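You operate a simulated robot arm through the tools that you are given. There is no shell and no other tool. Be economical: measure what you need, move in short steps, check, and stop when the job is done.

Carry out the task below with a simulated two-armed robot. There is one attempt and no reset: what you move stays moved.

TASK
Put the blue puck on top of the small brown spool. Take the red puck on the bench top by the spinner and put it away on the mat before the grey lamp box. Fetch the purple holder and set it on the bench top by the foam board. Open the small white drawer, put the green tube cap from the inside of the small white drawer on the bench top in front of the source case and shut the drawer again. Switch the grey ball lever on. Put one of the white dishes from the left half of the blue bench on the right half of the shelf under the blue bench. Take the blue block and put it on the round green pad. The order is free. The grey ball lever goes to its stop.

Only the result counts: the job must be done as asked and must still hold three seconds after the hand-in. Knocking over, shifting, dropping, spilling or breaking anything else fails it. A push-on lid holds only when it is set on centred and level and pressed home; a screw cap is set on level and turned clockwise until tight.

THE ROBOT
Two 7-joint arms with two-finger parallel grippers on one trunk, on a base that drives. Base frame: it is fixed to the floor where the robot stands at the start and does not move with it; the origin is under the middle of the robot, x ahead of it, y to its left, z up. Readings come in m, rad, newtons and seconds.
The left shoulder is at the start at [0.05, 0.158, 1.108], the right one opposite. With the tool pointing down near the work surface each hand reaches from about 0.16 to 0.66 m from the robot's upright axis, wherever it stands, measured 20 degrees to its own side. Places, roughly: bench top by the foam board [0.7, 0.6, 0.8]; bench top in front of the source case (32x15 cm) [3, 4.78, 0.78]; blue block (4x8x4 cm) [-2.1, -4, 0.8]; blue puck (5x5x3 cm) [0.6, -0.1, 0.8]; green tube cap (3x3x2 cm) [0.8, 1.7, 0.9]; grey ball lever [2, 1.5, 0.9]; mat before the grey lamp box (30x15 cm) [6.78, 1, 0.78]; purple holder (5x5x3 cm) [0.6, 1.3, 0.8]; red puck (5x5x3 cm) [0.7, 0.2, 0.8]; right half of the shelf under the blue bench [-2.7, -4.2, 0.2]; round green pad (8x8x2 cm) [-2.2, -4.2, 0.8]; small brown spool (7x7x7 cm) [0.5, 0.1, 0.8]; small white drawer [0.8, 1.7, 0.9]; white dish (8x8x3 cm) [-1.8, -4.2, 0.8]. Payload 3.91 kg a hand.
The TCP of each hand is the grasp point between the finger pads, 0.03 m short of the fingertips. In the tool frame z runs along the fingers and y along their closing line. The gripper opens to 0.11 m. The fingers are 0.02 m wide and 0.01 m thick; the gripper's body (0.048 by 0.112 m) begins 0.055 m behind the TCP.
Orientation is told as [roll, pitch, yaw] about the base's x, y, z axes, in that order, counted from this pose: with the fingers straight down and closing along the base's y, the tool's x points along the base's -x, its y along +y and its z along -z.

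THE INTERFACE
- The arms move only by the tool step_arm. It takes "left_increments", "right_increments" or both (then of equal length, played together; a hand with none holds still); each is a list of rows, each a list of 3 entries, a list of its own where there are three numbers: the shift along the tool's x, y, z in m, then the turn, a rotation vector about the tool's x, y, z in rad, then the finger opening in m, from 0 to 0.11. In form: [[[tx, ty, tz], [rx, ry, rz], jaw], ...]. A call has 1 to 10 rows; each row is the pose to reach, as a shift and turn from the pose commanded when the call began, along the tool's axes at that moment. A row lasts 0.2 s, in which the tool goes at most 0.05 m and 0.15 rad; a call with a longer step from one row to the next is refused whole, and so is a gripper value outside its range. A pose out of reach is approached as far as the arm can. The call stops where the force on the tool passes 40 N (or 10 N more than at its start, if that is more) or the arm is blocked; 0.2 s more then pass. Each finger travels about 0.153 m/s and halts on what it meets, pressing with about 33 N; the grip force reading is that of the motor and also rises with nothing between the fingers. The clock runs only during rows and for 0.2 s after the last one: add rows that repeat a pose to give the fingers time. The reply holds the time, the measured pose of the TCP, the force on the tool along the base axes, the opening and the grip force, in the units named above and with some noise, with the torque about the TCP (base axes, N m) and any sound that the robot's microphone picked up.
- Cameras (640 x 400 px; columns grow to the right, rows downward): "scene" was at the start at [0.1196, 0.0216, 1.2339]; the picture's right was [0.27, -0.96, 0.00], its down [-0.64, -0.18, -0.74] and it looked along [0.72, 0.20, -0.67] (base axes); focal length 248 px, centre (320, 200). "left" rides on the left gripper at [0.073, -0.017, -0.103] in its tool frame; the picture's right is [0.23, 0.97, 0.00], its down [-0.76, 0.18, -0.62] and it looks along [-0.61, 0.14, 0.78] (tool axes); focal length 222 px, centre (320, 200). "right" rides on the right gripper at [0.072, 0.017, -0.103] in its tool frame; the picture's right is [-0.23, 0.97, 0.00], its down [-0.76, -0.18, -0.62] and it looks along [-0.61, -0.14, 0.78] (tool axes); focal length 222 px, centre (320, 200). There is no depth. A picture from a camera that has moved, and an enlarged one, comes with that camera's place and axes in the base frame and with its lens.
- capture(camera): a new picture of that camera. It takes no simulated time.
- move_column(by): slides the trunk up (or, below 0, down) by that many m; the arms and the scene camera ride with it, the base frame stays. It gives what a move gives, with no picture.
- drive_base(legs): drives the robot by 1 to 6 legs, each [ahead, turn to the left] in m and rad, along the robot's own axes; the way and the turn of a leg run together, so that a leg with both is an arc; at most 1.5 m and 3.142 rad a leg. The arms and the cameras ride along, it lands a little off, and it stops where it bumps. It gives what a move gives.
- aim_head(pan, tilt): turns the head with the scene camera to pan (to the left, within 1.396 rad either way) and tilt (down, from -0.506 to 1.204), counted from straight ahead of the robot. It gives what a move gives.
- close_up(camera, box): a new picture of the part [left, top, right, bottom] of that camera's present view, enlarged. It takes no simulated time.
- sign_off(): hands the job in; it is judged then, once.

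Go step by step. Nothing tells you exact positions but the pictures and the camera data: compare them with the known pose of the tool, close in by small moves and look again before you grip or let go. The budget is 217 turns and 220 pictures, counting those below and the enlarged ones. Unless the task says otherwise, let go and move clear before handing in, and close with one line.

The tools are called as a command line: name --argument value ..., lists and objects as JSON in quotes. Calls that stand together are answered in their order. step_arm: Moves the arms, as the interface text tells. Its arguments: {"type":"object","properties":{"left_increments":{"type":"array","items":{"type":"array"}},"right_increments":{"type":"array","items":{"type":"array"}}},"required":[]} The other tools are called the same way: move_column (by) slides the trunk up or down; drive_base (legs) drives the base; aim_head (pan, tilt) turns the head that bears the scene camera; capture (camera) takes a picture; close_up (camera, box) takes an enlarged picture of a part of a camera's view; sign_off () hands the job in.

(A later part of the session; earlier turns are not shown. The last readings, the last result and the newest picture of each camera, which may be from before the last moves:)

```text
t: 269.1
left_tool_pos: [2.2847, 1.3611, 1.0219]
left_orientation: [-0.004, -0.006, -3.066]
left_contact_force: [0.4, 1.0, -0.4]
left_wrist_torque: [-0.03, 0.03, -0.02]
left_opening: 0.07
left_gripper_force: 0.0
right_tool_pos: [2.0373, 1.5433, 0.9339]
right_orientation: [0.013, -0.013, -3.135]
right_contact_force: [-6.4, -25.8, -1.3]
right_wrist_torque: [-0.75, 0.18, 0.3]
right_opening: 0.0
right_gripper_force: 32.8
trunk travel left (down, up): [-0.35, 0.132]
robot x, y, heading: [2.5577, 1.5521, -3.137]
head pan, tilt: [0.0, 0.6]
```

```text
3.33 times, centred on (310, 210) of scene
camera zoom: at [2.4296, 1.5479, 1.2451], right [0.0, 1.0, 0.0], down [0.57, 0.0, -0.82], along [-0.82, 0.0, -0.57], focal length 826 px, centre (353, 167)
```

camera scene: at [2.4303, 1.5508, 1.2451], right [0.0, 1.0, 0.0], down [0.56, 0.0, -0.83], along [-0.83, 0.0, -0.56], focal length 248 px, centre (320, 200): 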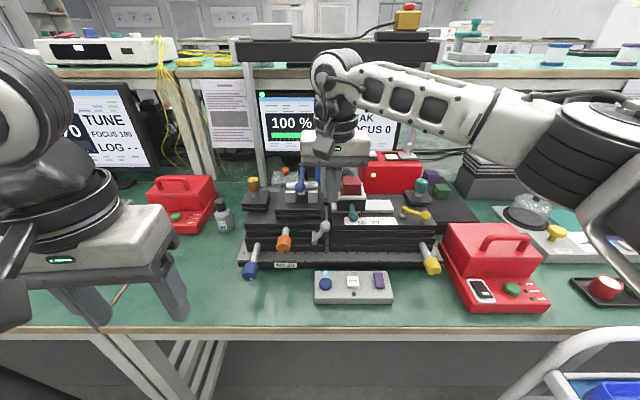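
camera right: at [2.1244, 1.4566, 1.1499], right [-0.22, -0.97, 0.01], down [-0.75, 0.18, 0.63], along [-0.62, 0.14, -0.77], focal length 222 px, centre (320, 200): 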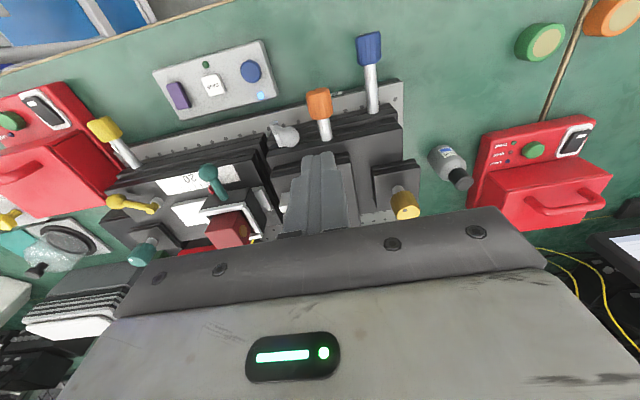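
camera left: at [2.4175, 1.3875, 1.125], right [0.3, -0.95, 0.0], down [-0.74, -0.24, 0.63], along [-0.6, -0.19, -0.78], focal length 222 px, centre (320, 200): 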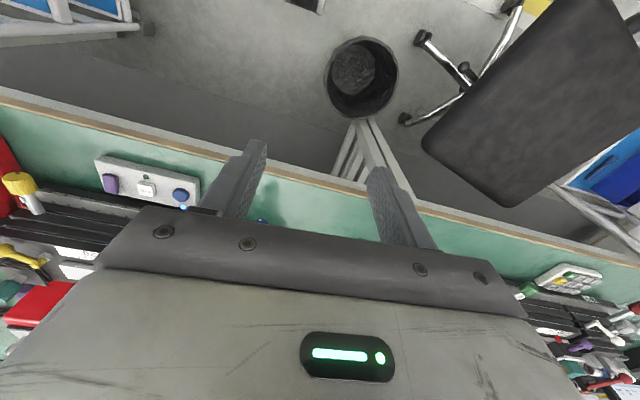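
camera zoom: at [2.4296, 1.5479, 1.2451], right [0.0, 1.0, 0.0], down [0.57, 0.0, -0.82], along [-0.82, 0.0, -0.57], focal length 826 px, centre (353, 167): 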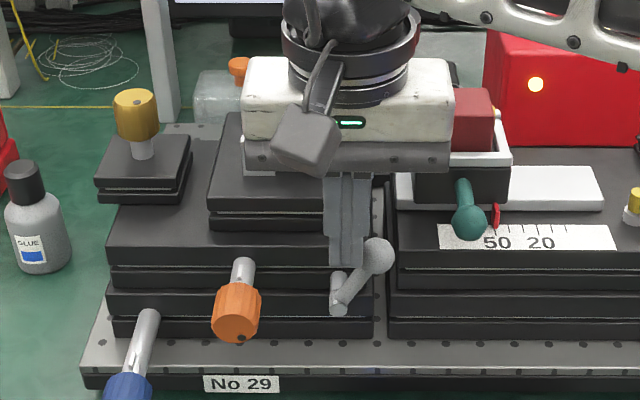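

Firm resistance (26 N) with the lever steady: it is at the stop. I withdraw to the left, up and back.

step_arm --right_increments '[[[0, 0.018, 0], [0, 0, 0], 0.0], [[0, 0.018, -0.045], [0, 0, 0], 0.0], [[0, 0.018, -0.09], [0, 0, 0], 0.0], [[0.03, 0.0, -0.115], [0, 0, 0], 0.02], [[0.07, -0.025, -0.115], [0, 0, 0], 0.04], [[0.11, -0.055, -0.115], [0, 0, 0], 0.06], [[0.145, -0.09, -0.1], [0, 0, 0], 0.08], [[0.175, -0.125, -0.09], [0, 0, 0], 0.08], [[0.2, -0.165, -0.08], [0, 0, 0], 0.08], [[0.215, -0.2, -0.07], [0, 0, 0], 0.08]]'

close_up --camera "scene" --box '[240, 150, 380, 270]'

```text
refused: row 7 steps farther than a row can; nothing moved
```

```text
3.33 times, centred on (310, 210) of scene
camera zoom: at [2.4296, 1.5479, 1.2451], right [0.0, 1.0, 0.0], down [0.57, 0.0, -0.82], along [-0.82, 0.0, -0.57], focal length 826 px, centre (353, 167)
```

zoom: 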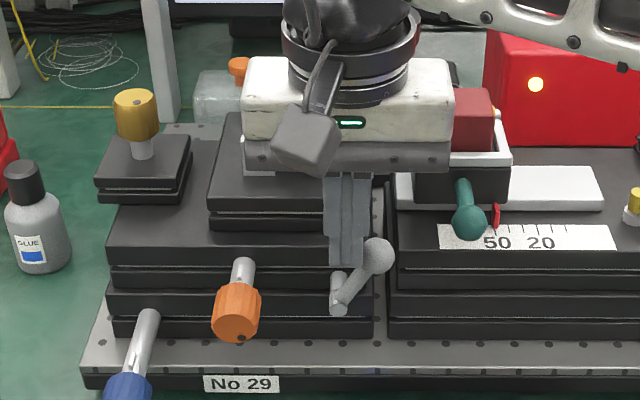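

Resending with smaller steps.

step_arm --right_increments '[[[0, 0.018, 0], [0, 0, 0], 0.0], [[0, 0.018, -0.04], [0, 0, 0], 0.0], [[0, 0.018, -0.08], [0, 0, 0], 0.0], [[0.03, 0.0, -0.1], [0, 0, 0], 0.02], [[0.06, -0.03, -0.1], [0, 0, 0], 0.04], [[0.09, -0.06, -0.1], [0, 0, 0], 0.06], [[0.12, -0.09, -0.09], [0, 0, 0], 0.08], [[0.15, -0.12, -0.08], [0, 0, 0], 0.08], [[0.18, -0.15, -0.07], [0, 0, 0], 0.08], [[0.21, -0.18, -0.07], [0, 0, 0], 0.08]]'

close_up --camera "scene" --box '[240, 150, 380, 270]'

```text
t: 271.3
left_tool_pos: [2.2849, 1.3631, 1.0216]
left_orientation: [-0.002, -0.006, -3.067]
left_contact_force: [-0.1, 0.4, 1.4]
left_wrist_torque: [0.01, 0.0, 0.01]
left_opening: 0.0701
left_gripper_force: 0.1
right_tool_pos: [2.2492, 1.731, 0.9993]
right_orientation: [0.005, -0.012, -3.141]
right_contact_force: [-0.8, 0.3, 0.1]
right_wrist_torque: [-0.02, 0.0, 0.03]
right_opening: 0.0803
right_gripper_force: 0.0
trunk travel left (down, up): [-0.35, 0.132]
robot x, y, heading: [2.5592, 1.5536, -3.141]
head pan, tilt: [0.0, 0.6]
```

```text
3.33 times, centred on (310, 210) of scene
camera zoom: at [2.4308, 1.5511, 1.2454], right [0.0, 1.0, 0.0], down [0.56, 0.0, -0.83], along [-0.83, 0.0, -0.56], focal length 826 px, centre (353, 167)
```

zoom: 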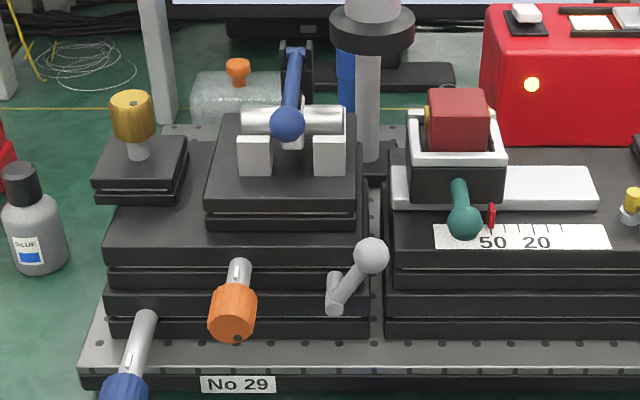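

The lever rests at its right-hand stop. Next I back out and look north to see whether there is a passage round the island's north end.

drive_base --legs '[[-0.85, 0], [0, -1.571]]'

aim_head --pan 0.35 --tilt 0.25

capture --camera "scene"

```text
t: 279.6
left_tool_pos: [3.2237, 1.8285, 1.0216]
left_orientation: [-0.001, -0.005, 1.65]
left_contact_force: [0.4, -0.4, -0.2]
left_wrist_torque: [0.0, -0.03, 0.01]
left_opening: 0.0698
left_gripper_force: 0.1
right_tool_pos: [3.5916, 1.8664, 0.9981]
right_orientation: [0.006, -0.012, 1.577]
right_contact_force: [0.0, -0.1, -0.2]
right_wrist_torque: [-0.03, -0.01, -0.03]
right_opening: 0.08
right_gripper_force: 0.1
trunk travel left (down, up): [-0.35, 0.132]
robot x, y, heading: [3.4132, 1.5567, 1.575]
head pan, tilt: [0.0, 0.6]
```

```text
t: 280.5
left_tool_pos: [3.2244, 1.8293, 1.0224]
left_orientation: [-0.002, -0.005, 1.651]
left_contact_force: [0.1, -0.3, -1.1]
left_wrist_torque: [-0.01, 0.01, 0.0]
left_opening: 0.0698
left_gripper_force: 0.0
right_tool_pos: [3.5911, 1.8679, 0.9985]
right_orientation: [0.005, -0.013, 1.575]
right_contact_force: [0.7, -0.8, 0.3]
right_wrist_torque: [0.0, -0.02, 0.02]
right_opening: 0.08
right_gripper_force: 0.1
trunk travel left (down, up): [-0.35, 0.132]
robot x, y, heading: [3.4149, 1.5522, 1.577]
head pan, tilt: [0.351, 0.25]
```

```text
127 pictures are left
camera scene: at [3.3797, 1.6812, 1.2774], right [0.94, 0.35, 0.0], down [0.09, -0.23, -0.97], along [-0.34, 0.91, -0.25], focal length 248 px, centre (320, 200)
```

scene: 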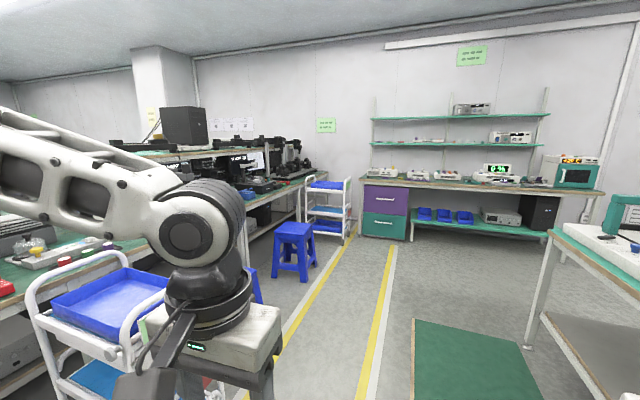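

The island runs to the north wall, so south is the only way. I go to the blue bench next: south, then west along y ≈ -2.3.

drive_base --legs '[[0, 3.135], [1.5, 0], [1.5, 0], [0.85, 0], [0, -1.571]]'

drive_base --legs '[[1.5, 0], [1.5, 0], [1.5, 0], [0.9, 0], [0, 1.571]]'

aim_head --pan 0.0 --tilt 0.4

capture --camera "scene"

```text
t: 310.4
left_tool_pos: [3.3949, -2.5024, 1.0222]
left_orientation: [-0.003, -0.008, -2.995]
left_contact_force: [0.6, -0.4, 0.0]
left_wrist_torque: [0.03, 0.0, -0.06]
left_opening: 0.0699
left_gripper_force: 0.0
right_tool_pos: [3.3316, -2.1395, 0.9992]
right_orientation: [0.005, -0.012, -3.069]
right_contact_force: [0.6, 0.2, -0.3]
right_wrist_torque: [0.0, 0.03, 0.0]
right_opening: 0.0799
right_gripper_force: 0.1
trunk travel left (down, up): [-0.35, 0.132]
robot x, y, heading: [3.6561, -2.2962, -3.067]
head pan, tilt: [0.351, 0.25]
```

```text
t: 340.0
left_tool_pos: [-1.5251, -2.9628, 1.022]
left_orientation: [-0.003, -0.006, -1.441]
left_contact_force: [0.5, -0.4, -0.1]
left_wrist_torque: [0.01, 0.01, -0.02]
left_opening: 0.0701
left_gripper_force: 0.1
right_tool_pos: [-1.8895, -3.0178, 0.9994]
right_orientation: [0.006, -0.012, -1.515]
right_contact_force: [0.2, 0.5, 0.1]
right_wrist_torque: [0.01, 0.02, 0.05]
right_opening: 0.0799
right_gripper_force: 0.0
trunk travel left (down, up): [-0.35, 0.132]
robot x, y, heading: [-1.7288, -2.697, -1.517]
head pan, tilt: [0.351, 0.25]
```

```text
t: 340.8
left_tool_pos: [-1.5255, -2.9631, 1.0225]
left_orientation: [-0.003, -0.006, -1.441]
left_contact_force: [0.3, -0.6, 0.3]
left_wrist_torque: [0.02, -0.02, -0.01]
left_opening: 0.0699
left_gripper_force: 0.1
right_tool_pos: [-1.8892, -3.019, 0.9992]
right_orientation: [0.006, -0.013, -1.516]
right_contact_force: [-0.6, 0.2, 0.7]
right_wrist_torque: [0.0, 0.01, -0.01]
right_opening: 0.08
right_gripper_force: 0.0
trunk travel left (down, up): [-0.35, 0.132]
robot x, y, heading: [-1.7306, -2.6994, -1.517]
head pan, tilt: [0.0, 0.4]
```

```text
126 pictures are left
camera scene: at [-1.7217, -2.8312, 1.2635], right [-1.0, -0.06, 0.0], down [-0.02, 0.39, -0.92], along [0.05, -0.92, -0.39], focal length 248 px, centre (320, 200)
```

scene: 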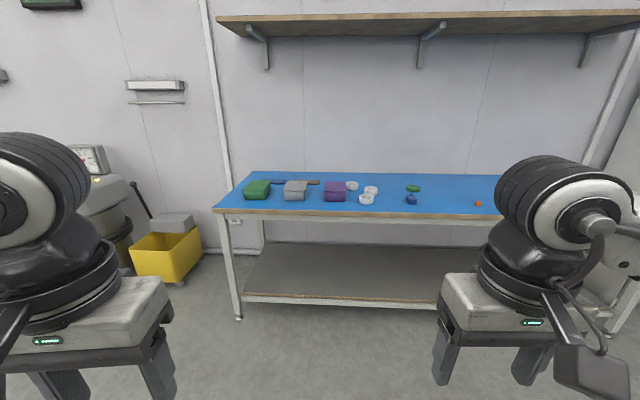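

close_up --camera "scene" --box '[200, 160, 500, 330]'

close_up --camera "scene" --box '[320, 170, 440, 230]'

```text
2.13 times, centred on (350, 245) of scene
camera zoom: at [-1.7217, -2.8312, 1.2635], right [-1.0, -0.06, 0.0], down [-0.02, 0.39, -0.92], along [0.05, -0.92, -0.39], focal length 528 px, centre (256, 104)
```

zoom: 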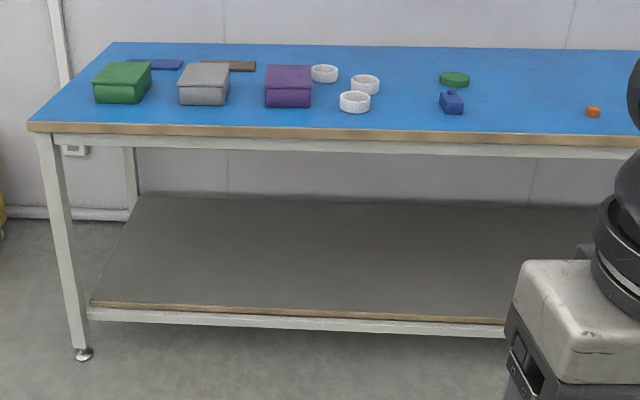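

```text
5.33 times, centred on (380, 200) of scene
camera zoom: at [-1.7217, -2.8312, 1.2635], right [-1.0, -0.06, 0.0], down [-0.02, 0.39, -0.92], along [0.05, -0.92, -0.39], focal length 1321 px, centre (0, 200)
```

zoom: 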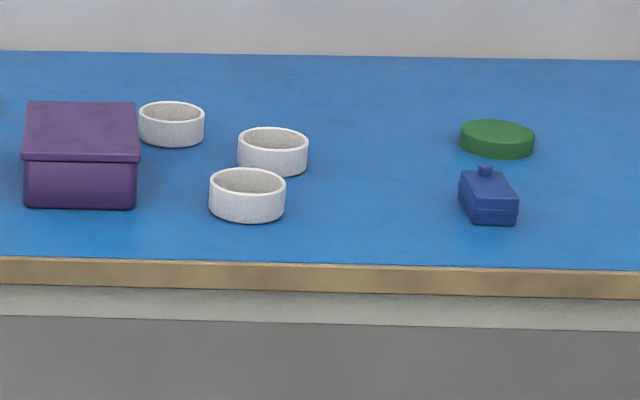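

Three white dishes stand at about (-1.89, -3.98), (-1.93, -4.09), (-1.83, -4.17); the block near (-2.1, -4) and the pad behind it. The low shelf will need a tilted hand, so I first test that posture here in free air with the trunk down.

move_column --by -0.35

step_arm --right_increments '[[[-0.028, 0.006, 0.039], [0, -0.09, 0], 0.08], [[-0.056, 0.012, 0.078], [0, -0.18, 0], 0.08], [[-0.084, 0.018, 0.117], [0, -0.27, 0], 0.08], [[-0.112, 0.024, 0.156], [0, -0.36, 0], 0.08], [[-0.14, 0.03, 0.195], [0, -0.45, 0], 0.08], [[-0.168, 0.036, 0.234], [0, -0.54, 0], 0.08], [[-0.196, 0.042, 0.273], [0, -0.63, 0], 0.08], [[-0.224, 0.048, 0.312], [0, -0.72, 0], 0.08], [[-0.25, 0.054, 0.35], [0, -0.8, 0], 0.08]]'

capture --camera "scene"

```text
t: 344.2
left_tool_pos: [-1.525, -2.9622, 0.6714]
left_orientation: [-0.003, -0.006, -1.441]
left_contact_force: [-0.5, -0.4, -0.7]
left_wrist_torque: [0.0, -0.02, -0.02]
left_opening: 0.0703
left_gripper_force: 0.1
right_tool_pos: [-1.8886, -3.0188, 0.6486]
right_orientation: [0.005, -0.015, -1.515]
right_contact_force: [-0.2, -0.3, -0.4]
right_wrist_torque: [0.01, 0.0, 0.01]
right_opening: 0.08
right_gripper_force: 0.1
trunk travel left (down, up): [0.0, 0.482]
robot x, y, heading: [-1.7272, -2.6969, -1.516]
head pan, tilt: [0.0, 0.4]
```

```text
t: 346.2
left_tool_pos: [-1.5263, -2.963, 0.6716]
left_orientation: [-0.002, -0.007, -1.442]
left_contact_force: [-1.1, -0.4, 0.4]
left_wrist_torque: [0.03, -0.03, -0.01]
left_opening: 0.0703
left_gripper_force: 0.1
right_tool_pos: [-1.8189, -3.2701, 0.3033]
right_orientation: [0.025, -0.811, -1.54]
right_contact_force: [-6.5, 1.1, -4.2]
right_wrist_torque: [-0.36, -0.31, 0.37]
right_opening: 0.0799
right_gripper_force: 0.0
trunk travel left (down, up): [0.0, 0.482]
robot x, y, heading: [-1.7235, -2.6968, -1.514]
head pan, tilt: [0.0, 0.4]
```

```text
123 pictures are left
camera scene: at [-1.7224, -2.8317, 0.9131], right [-1.0, -0.06, 0.0], down [-0.02, 0.39, -0.92], along [0.05, -0.92, -0.39], focal length 248 px, centre (320, 200)
```

scene: 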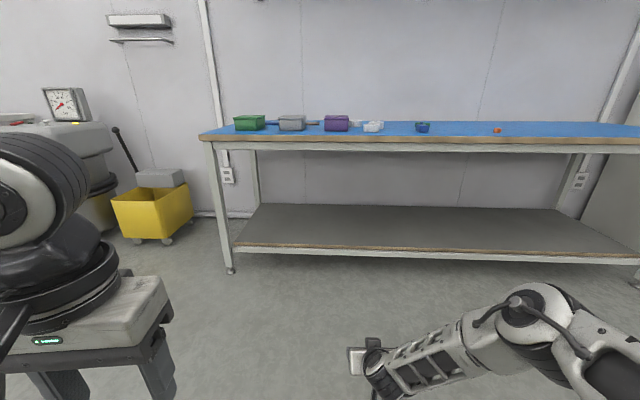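

The tilted low posture is nearly reached. I lower to shelf height (z ≈ 0.235) to confirm.

step_arm --right_increments '[[[0.025, 0, 0.0244], [0, 0, 0], 0.08], [[0.05, 0, 0.0488], [0, 0, 0], 0.08], [[0.05, 0, 0.0488], [0, 0, 0], 0.08]]'

aim_head --pan -0.3 --tilt 0.9

capture --camera "scene"

```text
t: 347.1
left_tool_pos: [-1.5244, -2.961, 0.6714]
left_orientation: [-0.002, -0.005, -1.441]
left_contact_force: [-1.0, 0.7, -0.4]
left_wrist_torque: [0.0, 0.0, 0.02]
left_opening: 0.0702
left_gripper_force: 0.0
right_tool_pos: [-1.8177, -3.2714, 0.2331]
right_orientation: [0.001, -0.803, -1.52]
right_contact_force: [-0.4, -0.8, 0.4]
right_wrist_torque: [0.02, -0.02, 0.03]
right_opening: 0.08
right_gripper_force: 0.0
trunk travel left (down, up): [0.0, 0.482]
robot x, y, heading: [-1.7245, -2.6986, -1.512]
head pan, tilt: [0.0, 0.4]
```

```text
t: 348.0
left_tool_pos: [-1.5257, -2.9617, 0.6733]
left_orientation: [-0.002, -0.005, -1.441]
left_contact_force: [-0.4, 1.0, 0.1]
left_wrist_torque: [-0.01, 0.02, -0.02]
left_opening: 0.07
left_gripper_force: 0.0
right_tool_pos: [-1.8169, -3.2713, 0.2337]
right_orientation: [0.001, -0.804, -1.521]
right_contact_force: [0.3, 0.3, 0.3]
right_wrist_torque: [0.01, 0.02, -0.03]
right_opening: 0.0804
right_gripper_force: 0.0
trunk travel left (down, up): [0.0, 0.482]
robot x, y, heading: [-1.7303, -2.6984, -1.513]
head pan, tilt: [-0.3, 0.901]
```

```text
122 pictures are left
camera scene: at [-1.7452, -2.812, 0.8706], right [-0.97, 0.24, 0.0], down [0.19, 0.76, -0.62], along [-0.15, -0.6, -0.78], focal length 248 px, centre (320, 200)
```

scene: 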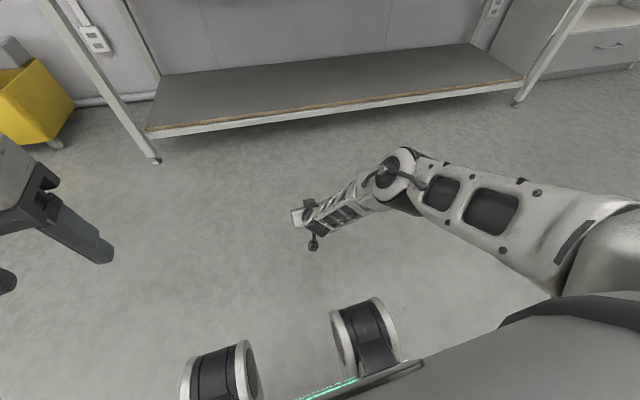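

The low tilted posture works with margin. I raise the trunk again, lift the tilted hand above bench height and move up to the bench for the front dish.

move_column --by 0.35

step_arm --right_increments '[[[-0.033, 0, -0.032], [0, 0, 0], 0.1], [[-0.066, 0, -0.064], [0, 0, 0], 0.11], [[-0.099, 0, -0.096], [0, 0, 0], 0.11], [[-0.132, 0, -0.128], [0, 0, 0], 0.11], [[-0.165, 0, -0.16], [0, 0, 0], 0.11], [[-0.198, 0, -0.192], [0, 0, 0], 0.11], [[-0.23, 0, -0.223], [0, 0, 0], 0.11], [[-0.255, 0, -0.247], [0, 0, 0], 0.11]]'

```text
t: 351.4
left_tool_pos: [-1.5267, -2.9617, 1.0217]
left_orientation: [-0.002, -0.004, -1.442]
left_contact_force: [-0.3, -0.4, -0.2]
left_wrist_torque: [-0.02, 0.02, -0.01]
left_opening: 0.07
left_gripper_force: 0.1
right_tool_pos: [-1.8173, -3.2724, 0.5825]
right_orientation: [-0.001, -0.803, -1.521]
right_contact_force: [-0.9, 0.2, 0.7]
right_wrist_torque: [-0.03, 0.0, -0.02]
right_opening: 0.08
right_gripper_force: 0.0
trunk travel left (down, up): [-0.35, 0.132]
robot x, y, heading: [-1.7307, -2.6999, -1.515]
head pan, tilt: [-0.3, 0.901]
```

```text
t: 353.2
left_tool_pos: [-1.5253, -2.9622, 1.0216]
left_orientation: [-0.002, -0.005, -1.441]
left_contact_force: [-0.5, -0.1, -0.1]
left_wrist_torque: [0.0, 0.0, 0.02]
left_opening: 0.0699
left_gripper_force: 0.1
right_tool_pos: [-1.816, -3.2719, 0.9391]
right_orientation: [-0.002, -0.804, -1.517]
right_contact_force: [0.2, 0.1, -0.1]
right_wrist_torque: [0.01, 0.0, -0.01]
right_opening: 0.1099
right_gripper_force: 0.1
trunk travel left (down, up): [-0.35, 0.132]
robot x, y, heading: [-1.729, -2.6965, -1.512]
head pan, tilt: [-0.3, 0.901]
```

drive_base --legs '[[0, -0.142], [0.66, 0], [0, 0.084]]'

aim_head --pan -0.1 --tilt 0.7

capture --camera "scene"

capture --camera "right"

```text
t: 357.9
left_tool_pos: [-1.5922, -3.6222, 1.0214]
left_orientation: [-0.002, -0.005, -1.493]
left_contact_force: [-0.5, -0.4, -0.8]
left_wrist_torque: [0.0, 0.0, 0.02]
left_opening: 0.0702
left_gripper_force: 0.1
right_tool_pos: [-1.8969, -3.9178, 0.9389]
right_orientation: [-0.002, -0.803, -1.571]
right_contact_force: [0.3, -0.5, -0.1]
right_wrist_torque: [0.04, 0.0, -0.02]
right_opening: 0.1098
right_gripper_force: 0.0
trunk travel left (down, up): [-0.35, 0.132]
robot x, y, heading: [-1.7814, -3.3555, -1.569]
head pan, tilt: [-0.3, 0.901]
```

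```text
t: 358.7
left_tool_pos: [-1.5925, -3.6238, 1.0215]
left_orientation: [-0.002, -0.004, -1.493]
left_contact_force: [-0.1, -0.7, 0.6]
left_wrist_torque: [0.01, -0.01, -0.02]
left_opening: 0.07
left_gripper_force: 0.0
right_tool_pos: [-1.8969, -3.9175, 0.9373]
right_orientation: [-0.001, -0.804, -1.57]
right_contact_force: [-0.8, -0.7, 0.0]
right_wrist_torque: [-0.02, 0.02, 0.0]
right_opening: 0.1102
right_gripper_force: 0.1
trunk travel left (down, up): [-0.35, 0.132]
robot x, y, heading: [-1.7842, -3.3477, -1.567]
head pan, tilt: [-0.099, 0.7]
```

```text
121 pictures are left
camera scene: at [-1.7903, -3.4742, 1.2366], right [-1.0, 0.09, 0.0], down [0.06, 0.64, -0.76], along [-0.07, -0.76, -0.64], focal length 248 px, centre (320, 200)
```

scene: 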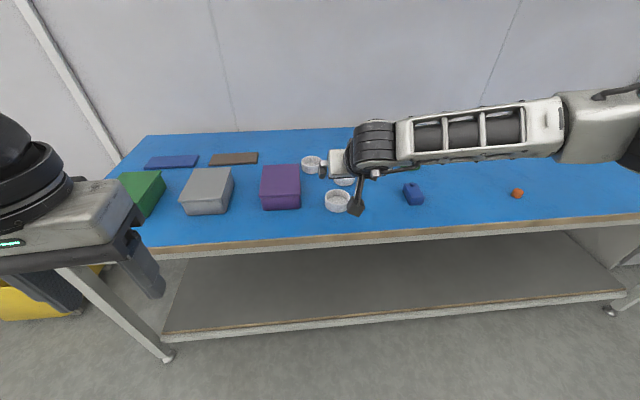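

```text
120 pictures are left
camera right: at [-1.8801, -3.7929, 0.9573], right [0.97, -0.16, 0.16], down [-0.18, -0.08, 0.98], along [-0.14, -0.98, -0.11], focal length 222 px, centre (320, 200)
```

right: 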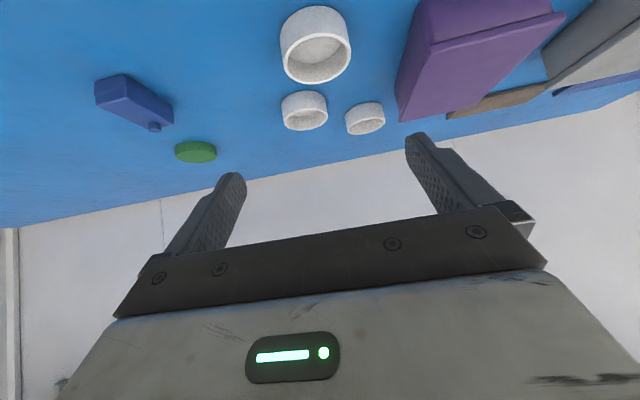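

I bring the tilted hand closer over the front dish (about (-1.889, -3.995)) and look again.

step_arm --right_increments '[[[0.007, 0.008, 0.041], [0, 0, 0], 0.11], [[0.0134, 0.008, 0.0826], [0, 0, 0], 0.11]]'

capture --camera "right"

close_up --camera "scene" --box '[280, 140, 440, 240]'

```text
t: 359.3
left_tool_pos: [-1.5919, -3.6226, 1.0216]
left_orientation: [-0.002, -0.004, -1.492]
left_contact_force: [1.2, -0.3, 0.7]
left_wrist_torque: [0.01, 0.01, 0.02]
left_opening: 0.07
left_gripper_force: 0.0
right_tool_pos: [-1.8898, -3.9682, 0.8711]
right_orientation: [-0.001, -0.802, -1.57]
right_contact_force: [-0.3, -0.7, 1.2]
right_wrist_torque: [0.01, 0.0, -0.01]
right_opening: 0.1096
right_gripper_force: 0.0
trunk travel left (down, up): [-0.35, 0.132]
robot x, y, heading: [-1.7812, -3.3468, -1.566]
head pan, tilt: [-0.099, 0.7]
```

```text
119 pictures are left
camera right: at [-1.8719, -3.843, 0.89], right [0.97, -0.16, 0.16], down [-0.18, -0.08, 0.98], along [-0.14, -0.98, -0.11], focal length 222 px, centre (320, 200)
```

right: 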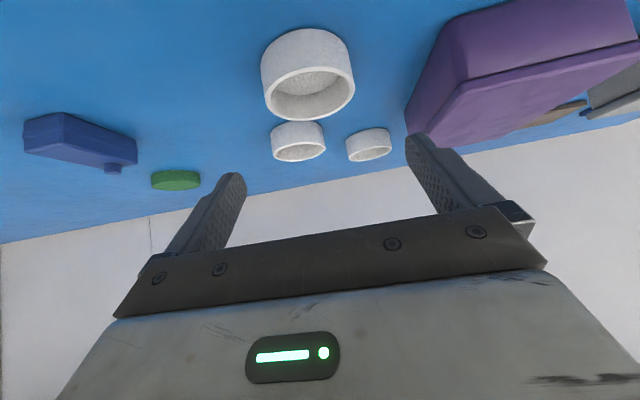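

```text
4.00 times, centred on (360, 190) of scene
camera zoom: at [-1.7902, -3.4745, 1.2366], right [-1.0, 0.09, 0.0], down [0.06, 0.64, -0.76], along [-0.07, -0.76, -0.64], focal length 991 px, centre (160, 240)
```

zoom: 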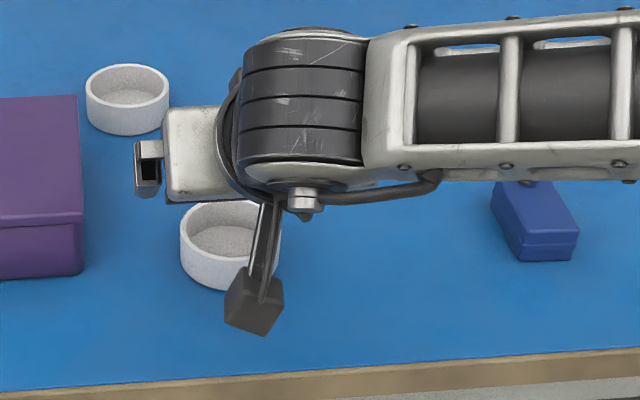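

Dish centre about (-1.889, -4.007), top z ≈ 0.79, about 7 cm wide. I lower the open fingers around it.

step_arm --right_increments '[[[0.016, 0, 0.037], [0, 0, 0], 0.11], [[0.028, 0, 0.062], [0, 0, 0], 0.11], [[0.033, 0, 0.0737], [0, 0, 0], 0.11]]'

capture --camera "right"

close_up --camera "scene" --box '[280, 140, 440, 240]'

```text
t: 360.1
left_tool_pos: [-1.5918, -3.6229, 1.0228]
left_orientation: [-0.001, -0.006, -1.493]
left_contact_force: [0.0, -0.7, -0.5]
left_wrist_torque: [0.0, -0.01, -0.01]
left_opening: 0.0702
left_gripper_force: 0.1
right_tool_pos: [-1.8892, -3.9976, 0.7971]
right_orientation: [-0.001, -0.805, -1.57]
right_contact_force: [-0.2, 0.4, 1.2]
right_wrist_torque: [0.03, 0.0, 0.01]
right_opening: 0.1101
right_gripper_force: 0.0
trunk travel left (down, up): [-0.35, 0.132]
robot x, y, heading: [-1.7824, -3.3494, -1.561]
head pan, tilt: [-0.099, 0.7]
```

```text
117 pictures are left
camera right: at [-1.8722, -3.8729, 0.8152], right [0.97, -0.16, 0.16], down [-0.18, -0.08, 0.98], along [-0.14, -0.98, -0.11], focal length 222 px, centre (320, 200)
```

right: 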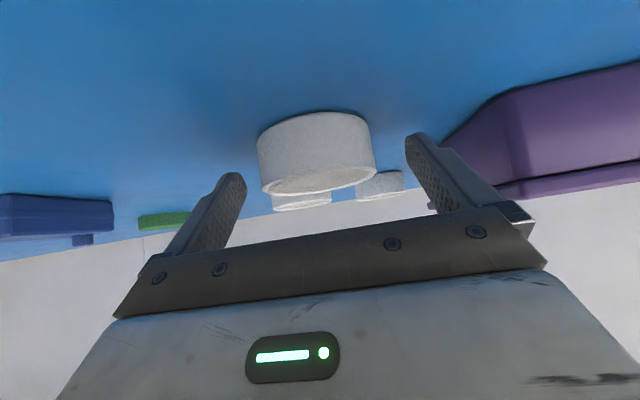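

```text
4.00 times, centred on (360, 190) of scene
camera zoom: at [-1.7902, -3.4742, 1.2367], right [-1.0, 0.09, 0.0], down [0.06, 0.64, -0.76], along [-0.07, -0.76, -0.64], focal length 991 px, centre (160, 240)
```

zoom: 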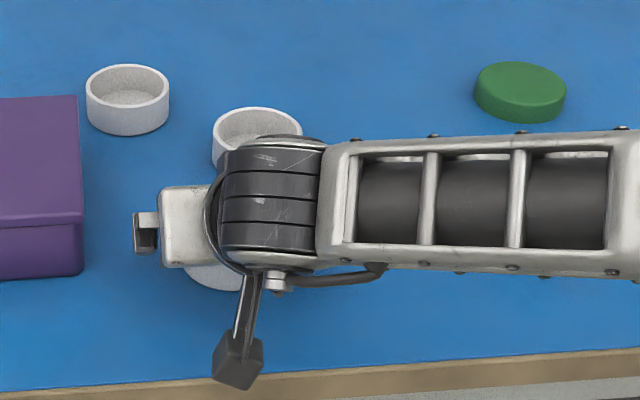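

The fingers flank the dish. I close on it.

step_arm --right_increments '[[[0, 0, 0], [0, 0, 0], 0.09], [[0, 0, 0], [0, 0, 0], 0.075], [[0, 0, 0], [0, 0, 0], 0.06], [[0, 0, 0], [0, 0, 0], 0.05], [[0, 0, 0], [0, 0, 0], 0.05]]'

capture --camera "right"

```text
t: 361.3
left_tool_pos: [-1.5927, -3.6234, 1.0226]
left_orientation: [-0.002, -0.006, -1.492]
left_contact_force: [0.2, -1.2, -0.2]
left_wrist_torque: [-0.05, 0.01, -0.01]
left_opening: 0.0699
left_gripper_force: 0.1
right_tool_pos: [-1.8889, -3.9972, 0.7953]
right_orientation: [0.0, -0.802, -1.571]
right_contact_force: [-1.2, 0.1, -1.0]
right_wrist_torque: [-0.01, 0.02, -0.03]
right_opening: 0.069
right_gripper_force: 33.0
trunk travel left (down, up): [-0.35, 0.132]
robot x, y, heading: [-1.7792, -3.3488, -1.566]
head pan, tilt: [-0.099, 0.7]
```

```text
115 pictures are left
camera right: at [-1.8722, -3.8727, 0.8153], right [0.97, -0.16, 0.16], down [-0.18, -0.08, 0.98], along [-0.14, -0.98, -0.11], focal length 222 px, centre (320, 200)
```

right: 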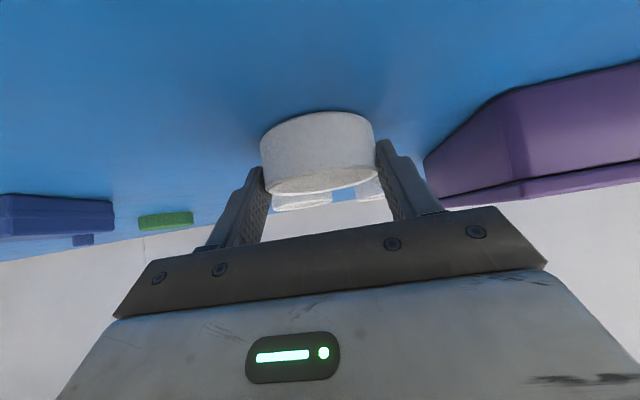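

Dish held (0.069 m). I lift it, back away and drive to line up with the shelf's right half.

step_arm --right_increments '[[[-0.025, 0, -0.024], [0, 0, 0], 0.05], [[-0.055, 0, -0.053], [0, 0, 0], 0.05], [[-0.088, 0, -0.085], [0, 0, 0], 0.05]]'

drive_base --legs '[[-0.85, 0], [0, -1.571], [0.74, 0], [0, 1.571]]'

move_column --by -0.35

capture --camera "right"

```text
t: 362.1
left_tool_pos: [-1.5938, -3.6238, 1.0221]
left_orientation: [-0.002, -0.007, -1.492]
left_contact_force: [-0.4, 0.0, 0.5]
left_wrist_torque: [0.0, 0.01, 0.01]
left_opening: 0.0701
left_gripper_force: 0.1
right_tool_pos: [-1.888, -3.9972, 0.9182]
right_orientation: [-0.002, -0.802, -1.567]
right_contact_force: [0.2, -0.7, -1.0]
right_wrist_torque: [0.0, -0.01, -0.03]
right_opening: 0.0691
right_gripper_force: 33.4
trunk travel left (down, up): [-0.35, 0.132]
robot x, y, heading: [-1.7824, -3.3519, -1.567]
head pan, tilt: [-0.099, 0.7]
```

```text
t: 377.8
left_tool_pos: [-2.3339, -2.7813, 1.021]
left_orientation: [-0.002, -0.005, -1.492]
left_contact_force: [0.2, 0.0, -0.4]
left_wrist_torque: [0.0, -0.01, 0.0]
left_opening: 0.0701
left_gripper_force: 0.0
right_tool_pos: [-2.6312, -3.1544, 0.9177]
right_orientation: [0.0, -0.802, -1.57]
right_contact_force: [0.3, -0.1, -1.7]
right_wrist_torque: [-0.01, 0.0, 0.02]
right_opening: 0.0689
right_gripper_force: 33.4
trunk travel left (down, up): [-0.35, 0.132]
robot x, y, heading: [-2.5245, -2.506, -1.565]
head pan, tilt: [-0.099, 0.7]
```

```text
t: 381.2
left_tool_pos: [-2.3342, -2.7822, 0.6726]
left_orientation: [-0.001, -0.005, -1.492]
left_contact_force: [0.6, 0.2, 0.0]
left_wrist_torque: [0.0, -0.03, 0.01]
left_opening: 0.0701
left_gripper_force: 0.2
right_tool_pos: [-2.6306, -3.1554, 0.5682]
right_orientation: [-0.001, -0.802, -1.569]
right_contact_force: [-0.1, 0.7, -0.8]
right_wrist_torque: [0.05, -0.01, -0.01]
right_opening: 0.069
right_gripper_force: 32.8
trunk travel left (down, up): [0.0, 0.482]
robot x, y, heading: [-2.5229, -2.5118, -1.561]
head pan, tilt: [-0.099, 0.7]
```

```text
114 pictures are left
camera right: at [-2.6133, -3.0306, 0.5871], right [0.97, -0.16, 0.16], down [-0.18, -0.08, 0.98], along [-0.14, -0.98, -0.11], focal length 222 px, centre (320, 200)
```

right: 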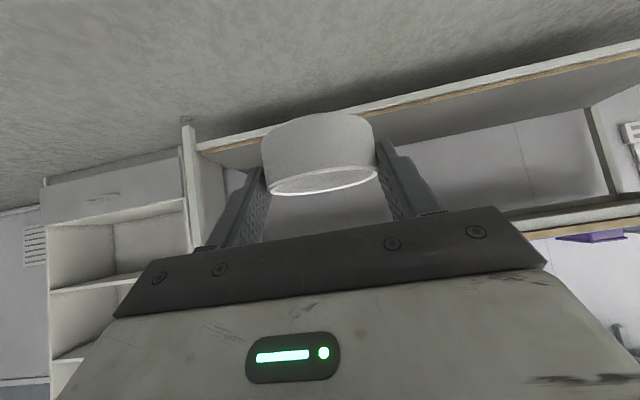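

The shelf's right end leg is near x ≈ -3.3, so x ≈ -2.63 is well in the right half. I lower the dish in front of the bench to shelf-entry height.

step_arm --right_increments '[[[0.038, 0, 0.023], [0, 0, 0], 0.05], [[0.076, 0, 0.045], [0, 0, 0], 0.05], [[0.114, 0, 0.068], [0, 0, 0], 0.05], [[0.152, 0, 0.09], [0, 0, 0], 0.05], [[0.19, 0, 0.113], [0, 0, 0], 0.05], [[0.227, 0, 0.136], [0, 0, 0], 0.05]]'

aim_head --pan -0.1 --tilt 0.6

capture --camera "scene"

capture --camera "right"

```text
t: 382.6
left_tool_pos: [-2.3339, -2.7801, 0.6724]
left_orientation: [-0.001, -0.006, -1.491]
left_contact_force: [-0.5, 0.3, 1.2]
left_wrist_torque: [0.0, 0.02, 0.02]
left_opening: 0.0698
left_gripper_force: 0.0
right_tool_pos: [-2.6298, -3.0953, 0.3104]
right_orientation: [0.0, -0.804, -1.57]
right_contact_force: [-0.2, 0.0, -1.4]
right_wrist_torque: [0.06, -0.05, 0.01]
right_opening: 0.0688
right_gripper_force: 33.1
trunk travel left (down, up): [0.0, 0.482]
robot x, y, heading: [-2.5234, -2.5063, -1.565]
head pan, tilt: [-0.099, 0.7]
```

```text
t: 383.3
left_tool_pos: [-2.3346, -2.7805, 0.6724]
left_orientation: [-0.002, -0.006, -1.494]
left_contact_force: [0.4, 0.5, -0.4]
left_wrist_torque: [0.02, -0.02, 0.0]
left_opening: 0.0699
left_gripper_force: 0.1
right_tool_pos: [-2.6293, -3.095, 0.3104]
right_orientation: [0.0, -0.802, -1.571]
right_contact_force: [-0.1, -0.6, -1.6]
right_wrist_torque: [0.06, 0.0, -0.01]
right_opening: 0.0691
right_gripper_force: 32.8
trunk travel left (down, up): [0.0, 0.482]
robot x, y, heading: [-2.5204, -2.5083, -1.572]
head pan, tilt: [-0.099, 0.6]
```

```text
113 pictures are left
camera scene: at [-2.5321, -2.6355, 0.8952], right [-1.0, 0.09, 0.0], down [0.05, 0.56, -0.82], along [-0.08, -0.82, -0.57], focal length 248 px, centre (320, 200)
```

scene: 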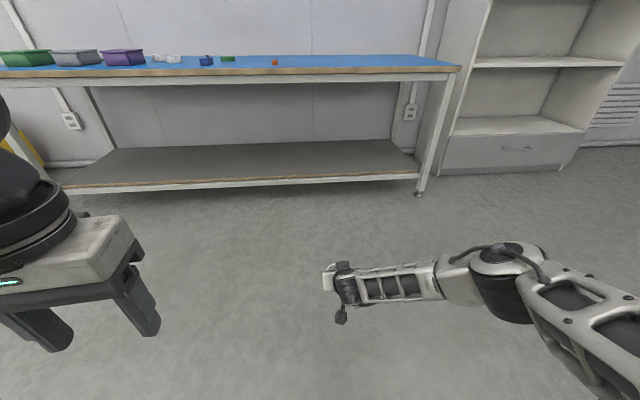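

```text
112 pictures are left
camera right: at [-2.6129, -2.9711, 0.3293], right [0.97, -0.16, 0.16], down [-0.18, -0.08, 0.98], along [-0.14, -0.98, -0.11], focal length 222 px, centre (320, 200)
```

right: 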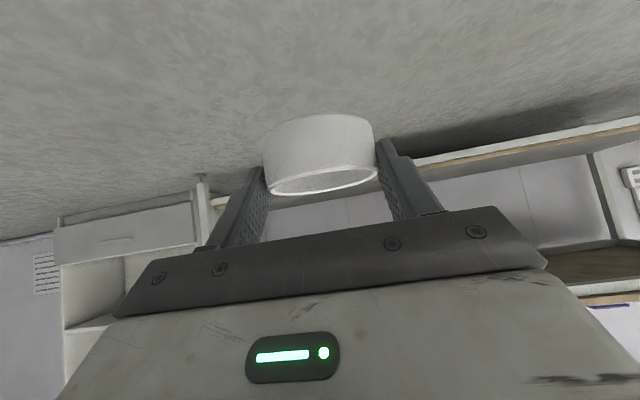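

I drive forward with the dish at z ≈ 0.28, well between shelf and bench top, stopping short to check.

drive_base --legs '[[0.8, 0]]'

capture --camera "scene"

capture --camera "right"

```text
t: 387.6
left_tool_pos: [-2.3325, -3.5813, 0.6718]
left_orientation: [-0.003, -0.006, -1.497]
left_contact_force: [0.6, 1.0, 0.0]
left_wrist_torque: [-0.01, -0.03, 0.01]
left_opening: 0.0701
left_gripper_force: 0.0
right_tool_pos: [-2.6324, -3.8943, 0.3091]
right_orientation: [-0.002, -0.803, -1.575]
right_contact_force: [0.0, 0.1, -1.6]
right_wrist_torque: [-0.01, -0.01, 0.04]
right_opening: 0.0689
right_gripper_force: 32.7
trunk travel left (down, up): [0.0, 0.482]
robot x, y, heading: [-2.5227, -3.3063, -1.57]
head pan, tilt: [-0.099, 0.6]
```

```text
111 pictures are left
camera scene: at [-2.5307, -3.4344, 0.8953], right [-0.99, 0.1, 0.0], down [0.06, 0.56, -0.83], along [-0.08, -0.82, -0.56], focal length 248 px, centre (320, 200)
```

scene: 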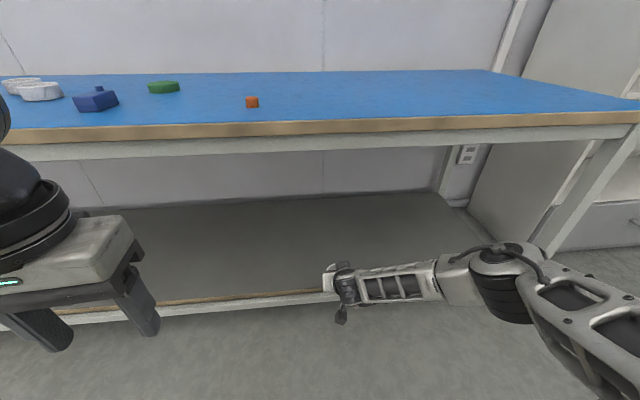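

```text
110 pictures are left
camera right: at [-2.6138, -3.7695, 0.3292], right [0.97, -0.16, 0.16], down [-0.18, -0.08, 0.98], along [-0.15, -0.98, -0.11], focal length 222 px, centre (320, 200)
```

right: 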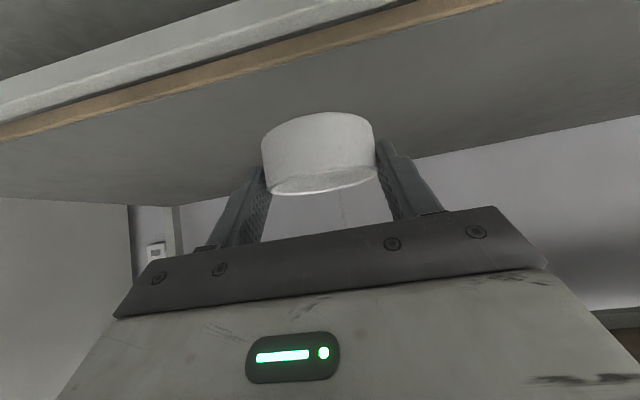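

Clearances look good; I drive 0.14 m further in.

drive_base --legs '[[0.14, 0]]'

step_arm --right_increments '[[[0.025, 0, 0.0244], [0, 0, 0], 0.05], [[0.04, 0, 0.039], [0, 0, 0], 0.05]]'

capture --camera "right"

capture --camera "scene"

```text
t: 388.9
left_tool_pos: [-2.3341, -3.7184, 0.672]
left_orientation: [-0.001, -0.007, -1.498]
left_contact_force: [1.1, -0.5, -0.1]
left_wrist_torque: [0.01, 0.01, 0.0]
left_opening: 0.0699
left_gripper_force: 0.0
right_tool_pos: [-2.6328, -4.0311, 0.3106]
right_orientation: [0.0, -0.803, -1.577]
right_contact_force: [0.5, 0.3, -1.0]
right_wrist_torque: [-0.01, 0.0, 0.03]
right_opening: 0.0687
right_gripper_force: 33.3
trunk travel left (down, up): [0.0, 0.482]
robot x, y, heading: [-2.5232, -3.4399, -1.574]
head pan, tilt: [-0.099, 0.6]
```

```text
t: 389.5
left_tool_pos: [-2.3335, -3.7185, 0.6725]
left_orientation: [-0.001, -0.005, -1.497]
left_contact_force: [0.1, 0.3, 0.0]
left_wrist_torque: [-0.03, -0.01, 0.02]
left_opening: 0.0701
left_gripper_force: 0.1
right_tool_pos: [-2.6324, -4.0326, 0.2543]
right_orientation: [-0.001, -0.802, -1.578]
right_contact_force: [0.3, 0.3, -1.2]
right_wrist_torque: [0.04, 0.01, -0.03]
right_opening: 0.0689
right_gripper_force: 33.0
trunk travel left (down, up): [0.0, 0.482]
robot x, y, heading: [-2.5213, -3.4441, -1.576]
head pan, tilt: [-0.099, 0.6]
```

```text
109 pictures are left
camera right: at [-2.614, -3.9073, 0.2734], right [0.97, -0.16, 0.16], down [-0.18, -0.08, 0.98], along [-0.15, -0.98, -0.11], focal length 222 px, centre (320, 200)
```

right: 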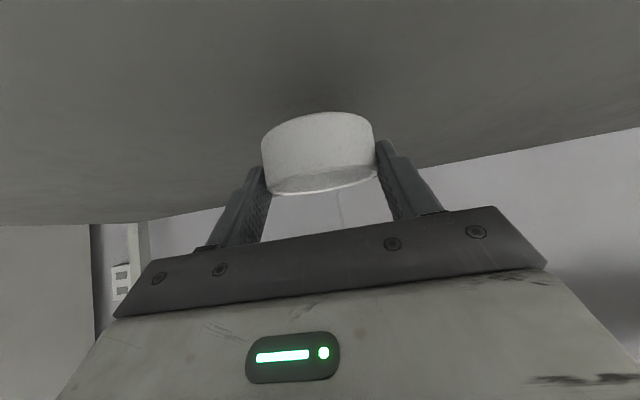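

```text
108 pictures are left
camera scene: at [-2.5308, -3.5723, 0.8953], right [-0.99, 0.1, 0.0], down [0.06, 0.56, -0.83], along [-0.08, -0.82, -0.56], focal length 248 px, centre (320, 200)
```

scene: 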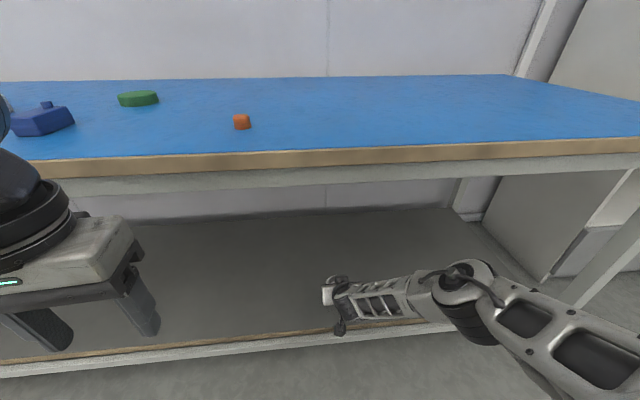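

I lower in small steps until the dish touches the shelf.

step_arm --right_increments '[[[0.0072, 0, 0.007], [0, 0, 0], 0.05], [[0.0144, 0, 0.0139], [0, 0, 0], 0.05], [[0.0198, 0, 0.0191], [0, 0, 0], 0.05], [[0.0234, 0, 0.0226], [0, 0, 0], 0.05], [[0.027, 0, 0.0261], [0, 0, 0], 0.05], [[0.0306, 0, 0.0295], [0, 0, 0], 0.05]]'

capture --camera "right"

```text
t: 390.9
left_tool_pos: [-2.3349, -3.7203, 0.6721]
left_orientation: [-0.001, -0.001, -1.497]
left_contact_force: [0.2, 0.1, 0.3]
left_wrist_torque: [-0.01, 0.01, 0.03]
left_opening: 0.0698
left_gripper_force: 0.1
right_tool_pos: [-2.6387, -4.0385, 0.2181]
right_orientation: [-0.004, -0.813, -1.577]
right_contact_force: [-0.3, 0.6, -0.9]
right_wrist_torque: [0.03, 0.0, 0.01]
right_opening: 0.0689
right_gripper_force: 32.4
trunk travel left (down, up): [0.0, 0.482]
robot x, y, heading: [-2.523, -3.4437, -1.572]
head pan, tilt: [-0.099, 0.6]
```

```text
107 pictures are left
camera right: at [-2.6199, -3.9147, 0.2367], right [0.97, -0.17, 0.16], down [-0.17, -0.07, 0.98], along [-0.15, -0.98, -0.1], focal length 222 px, centre (320, 200)
```

right: 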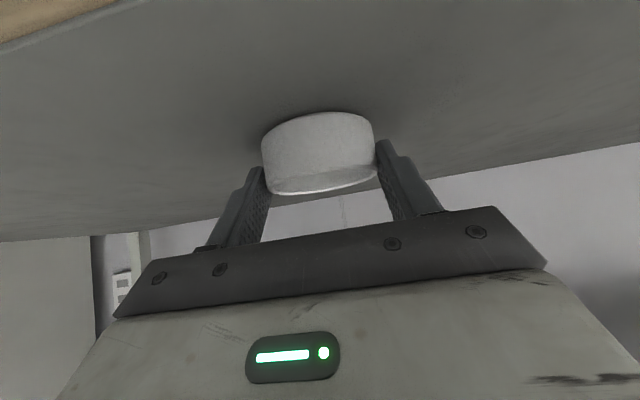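

Small pose deviation without force; I hold one beat and step slightly lower.

step_arm --right_increments '[[[0, 0, 0], [0, 0, 0], 0.05], [[0.0036, 0, 0.0035], [0, 0, 0], 0.05], [[0.0072, 0, 0.007], [0, 0, 0], 0.05]]'

close_up --camera "right" --box '[240, 80, 400, 220]'

```text
t: 391.9
left_tool_pos: [-2.3329, -3.7212, 0.6697]
left_orientation: [-0.002, -0.002, -1.499]
left_contact_force: [-0.5, 0.9, -0.2]
left_wrist_torque: [-0.01, 0.02, 0.01]
left_opening: 0.0702
left_gripper_force: 0.1
right_tool_pos: [-2.655, -4.064, 0.2401]
right_orientation: [-0.038, -0.864, -1.567]
right_contact_force: [1.1, 0.1, -1.1]
right_wrist_torque: [0.04, 0.01, -0.02]
right_opening: 0.069
right_gripper_force: 32.9
right hand out of reach, approached as far as the arm can: row 2, 3
trunk travel left (down, up): [0.0, 0.482]
robot x, y, heading: [-2.5198, -3.4451, -1.572]
head pan, tilt: [-0.099, 0.6]
stopped in row 3 (right hand): the arm was blocked; the commanded pose is now the measured one
```

```text
2.86 times, centred on (320, 150) of right
camera zoom: at [-2.6337, -3.9386, 0.2513], right [0.97, -0.17, 0.15], down [-0.15, -0.02, 0.99], along [-0.17, -0.98, -0.04], focal length 635 px, centre (320, 343)
```

zoom: 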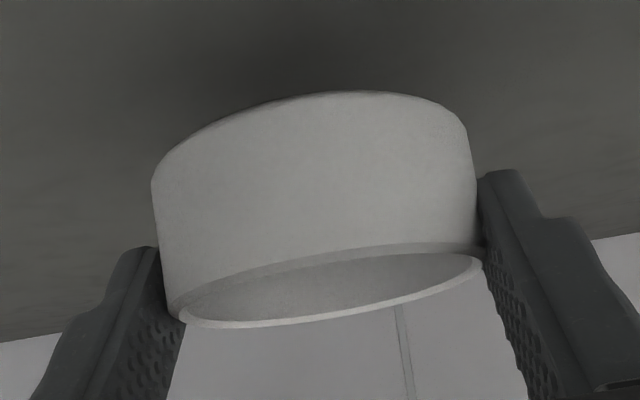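

The arm is at full stretch, so the robot must stand closer. I raise and retract the hand slightly, restoring its orientation, then drive 0.09 m nearer.

step_arm --right_increments '[[[0.005, 0.01, -0.035], [-0.013, 0.02, 0], 0.05], [[0.018, 0.02, -0.06], [-0.026, 0.042, 0], 0.05], [[0.032, 0.03, -0.084], [-0.038, 0.062, 0], 0.05]]'

capture --camera "scene"

```text
t: 392.7
left_tool_pos: [-2.3339, -3.7191, 0.672]
left_orientation: [-0.001, -0.003, -1.498]
left_contact_force: [0.6, 0.5, 0.2]
left_wrist_torque: [-0.02, -0.01, -0.01]
left_opening: 0.0701
left_gripper_force: 0.1
right_tool_pos: [-2.6211, -3.9745, 0.2677]
right_orientation: [0.004, -0.795, -1.573]
right_contact_force: [0.0, 0.7, -1.4]
right_wrist_torque: [0.03, 0.02, 0.0]
right_opening: 0.0692
right_gripper_force: 33.6
trunk travel left (down, up): [0.0, 0.482]
robot x, y, heading: [-2.5198, -3.4444, -1.574]
head pan, tilt: [-0.099, 0.6]
```

```text
105 pictures are left
camera scene: at [-2.5309, -3.5724, 0.8952], right [-0.99, 0.1, 0.0], down [0.06, 0.56, -0.83], along [-0.08, -0.82, -0.56], focal length 248 px, centre (320, 200)
```

scene: 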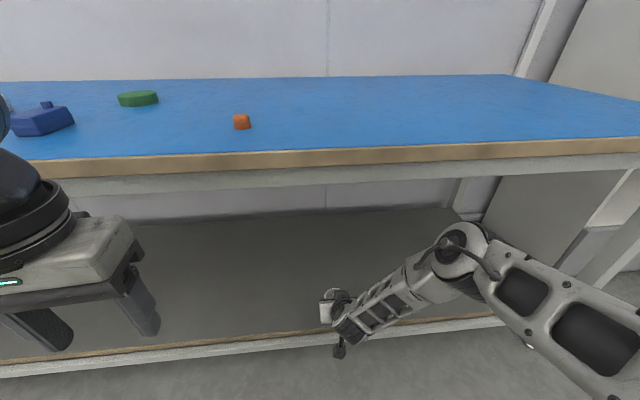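

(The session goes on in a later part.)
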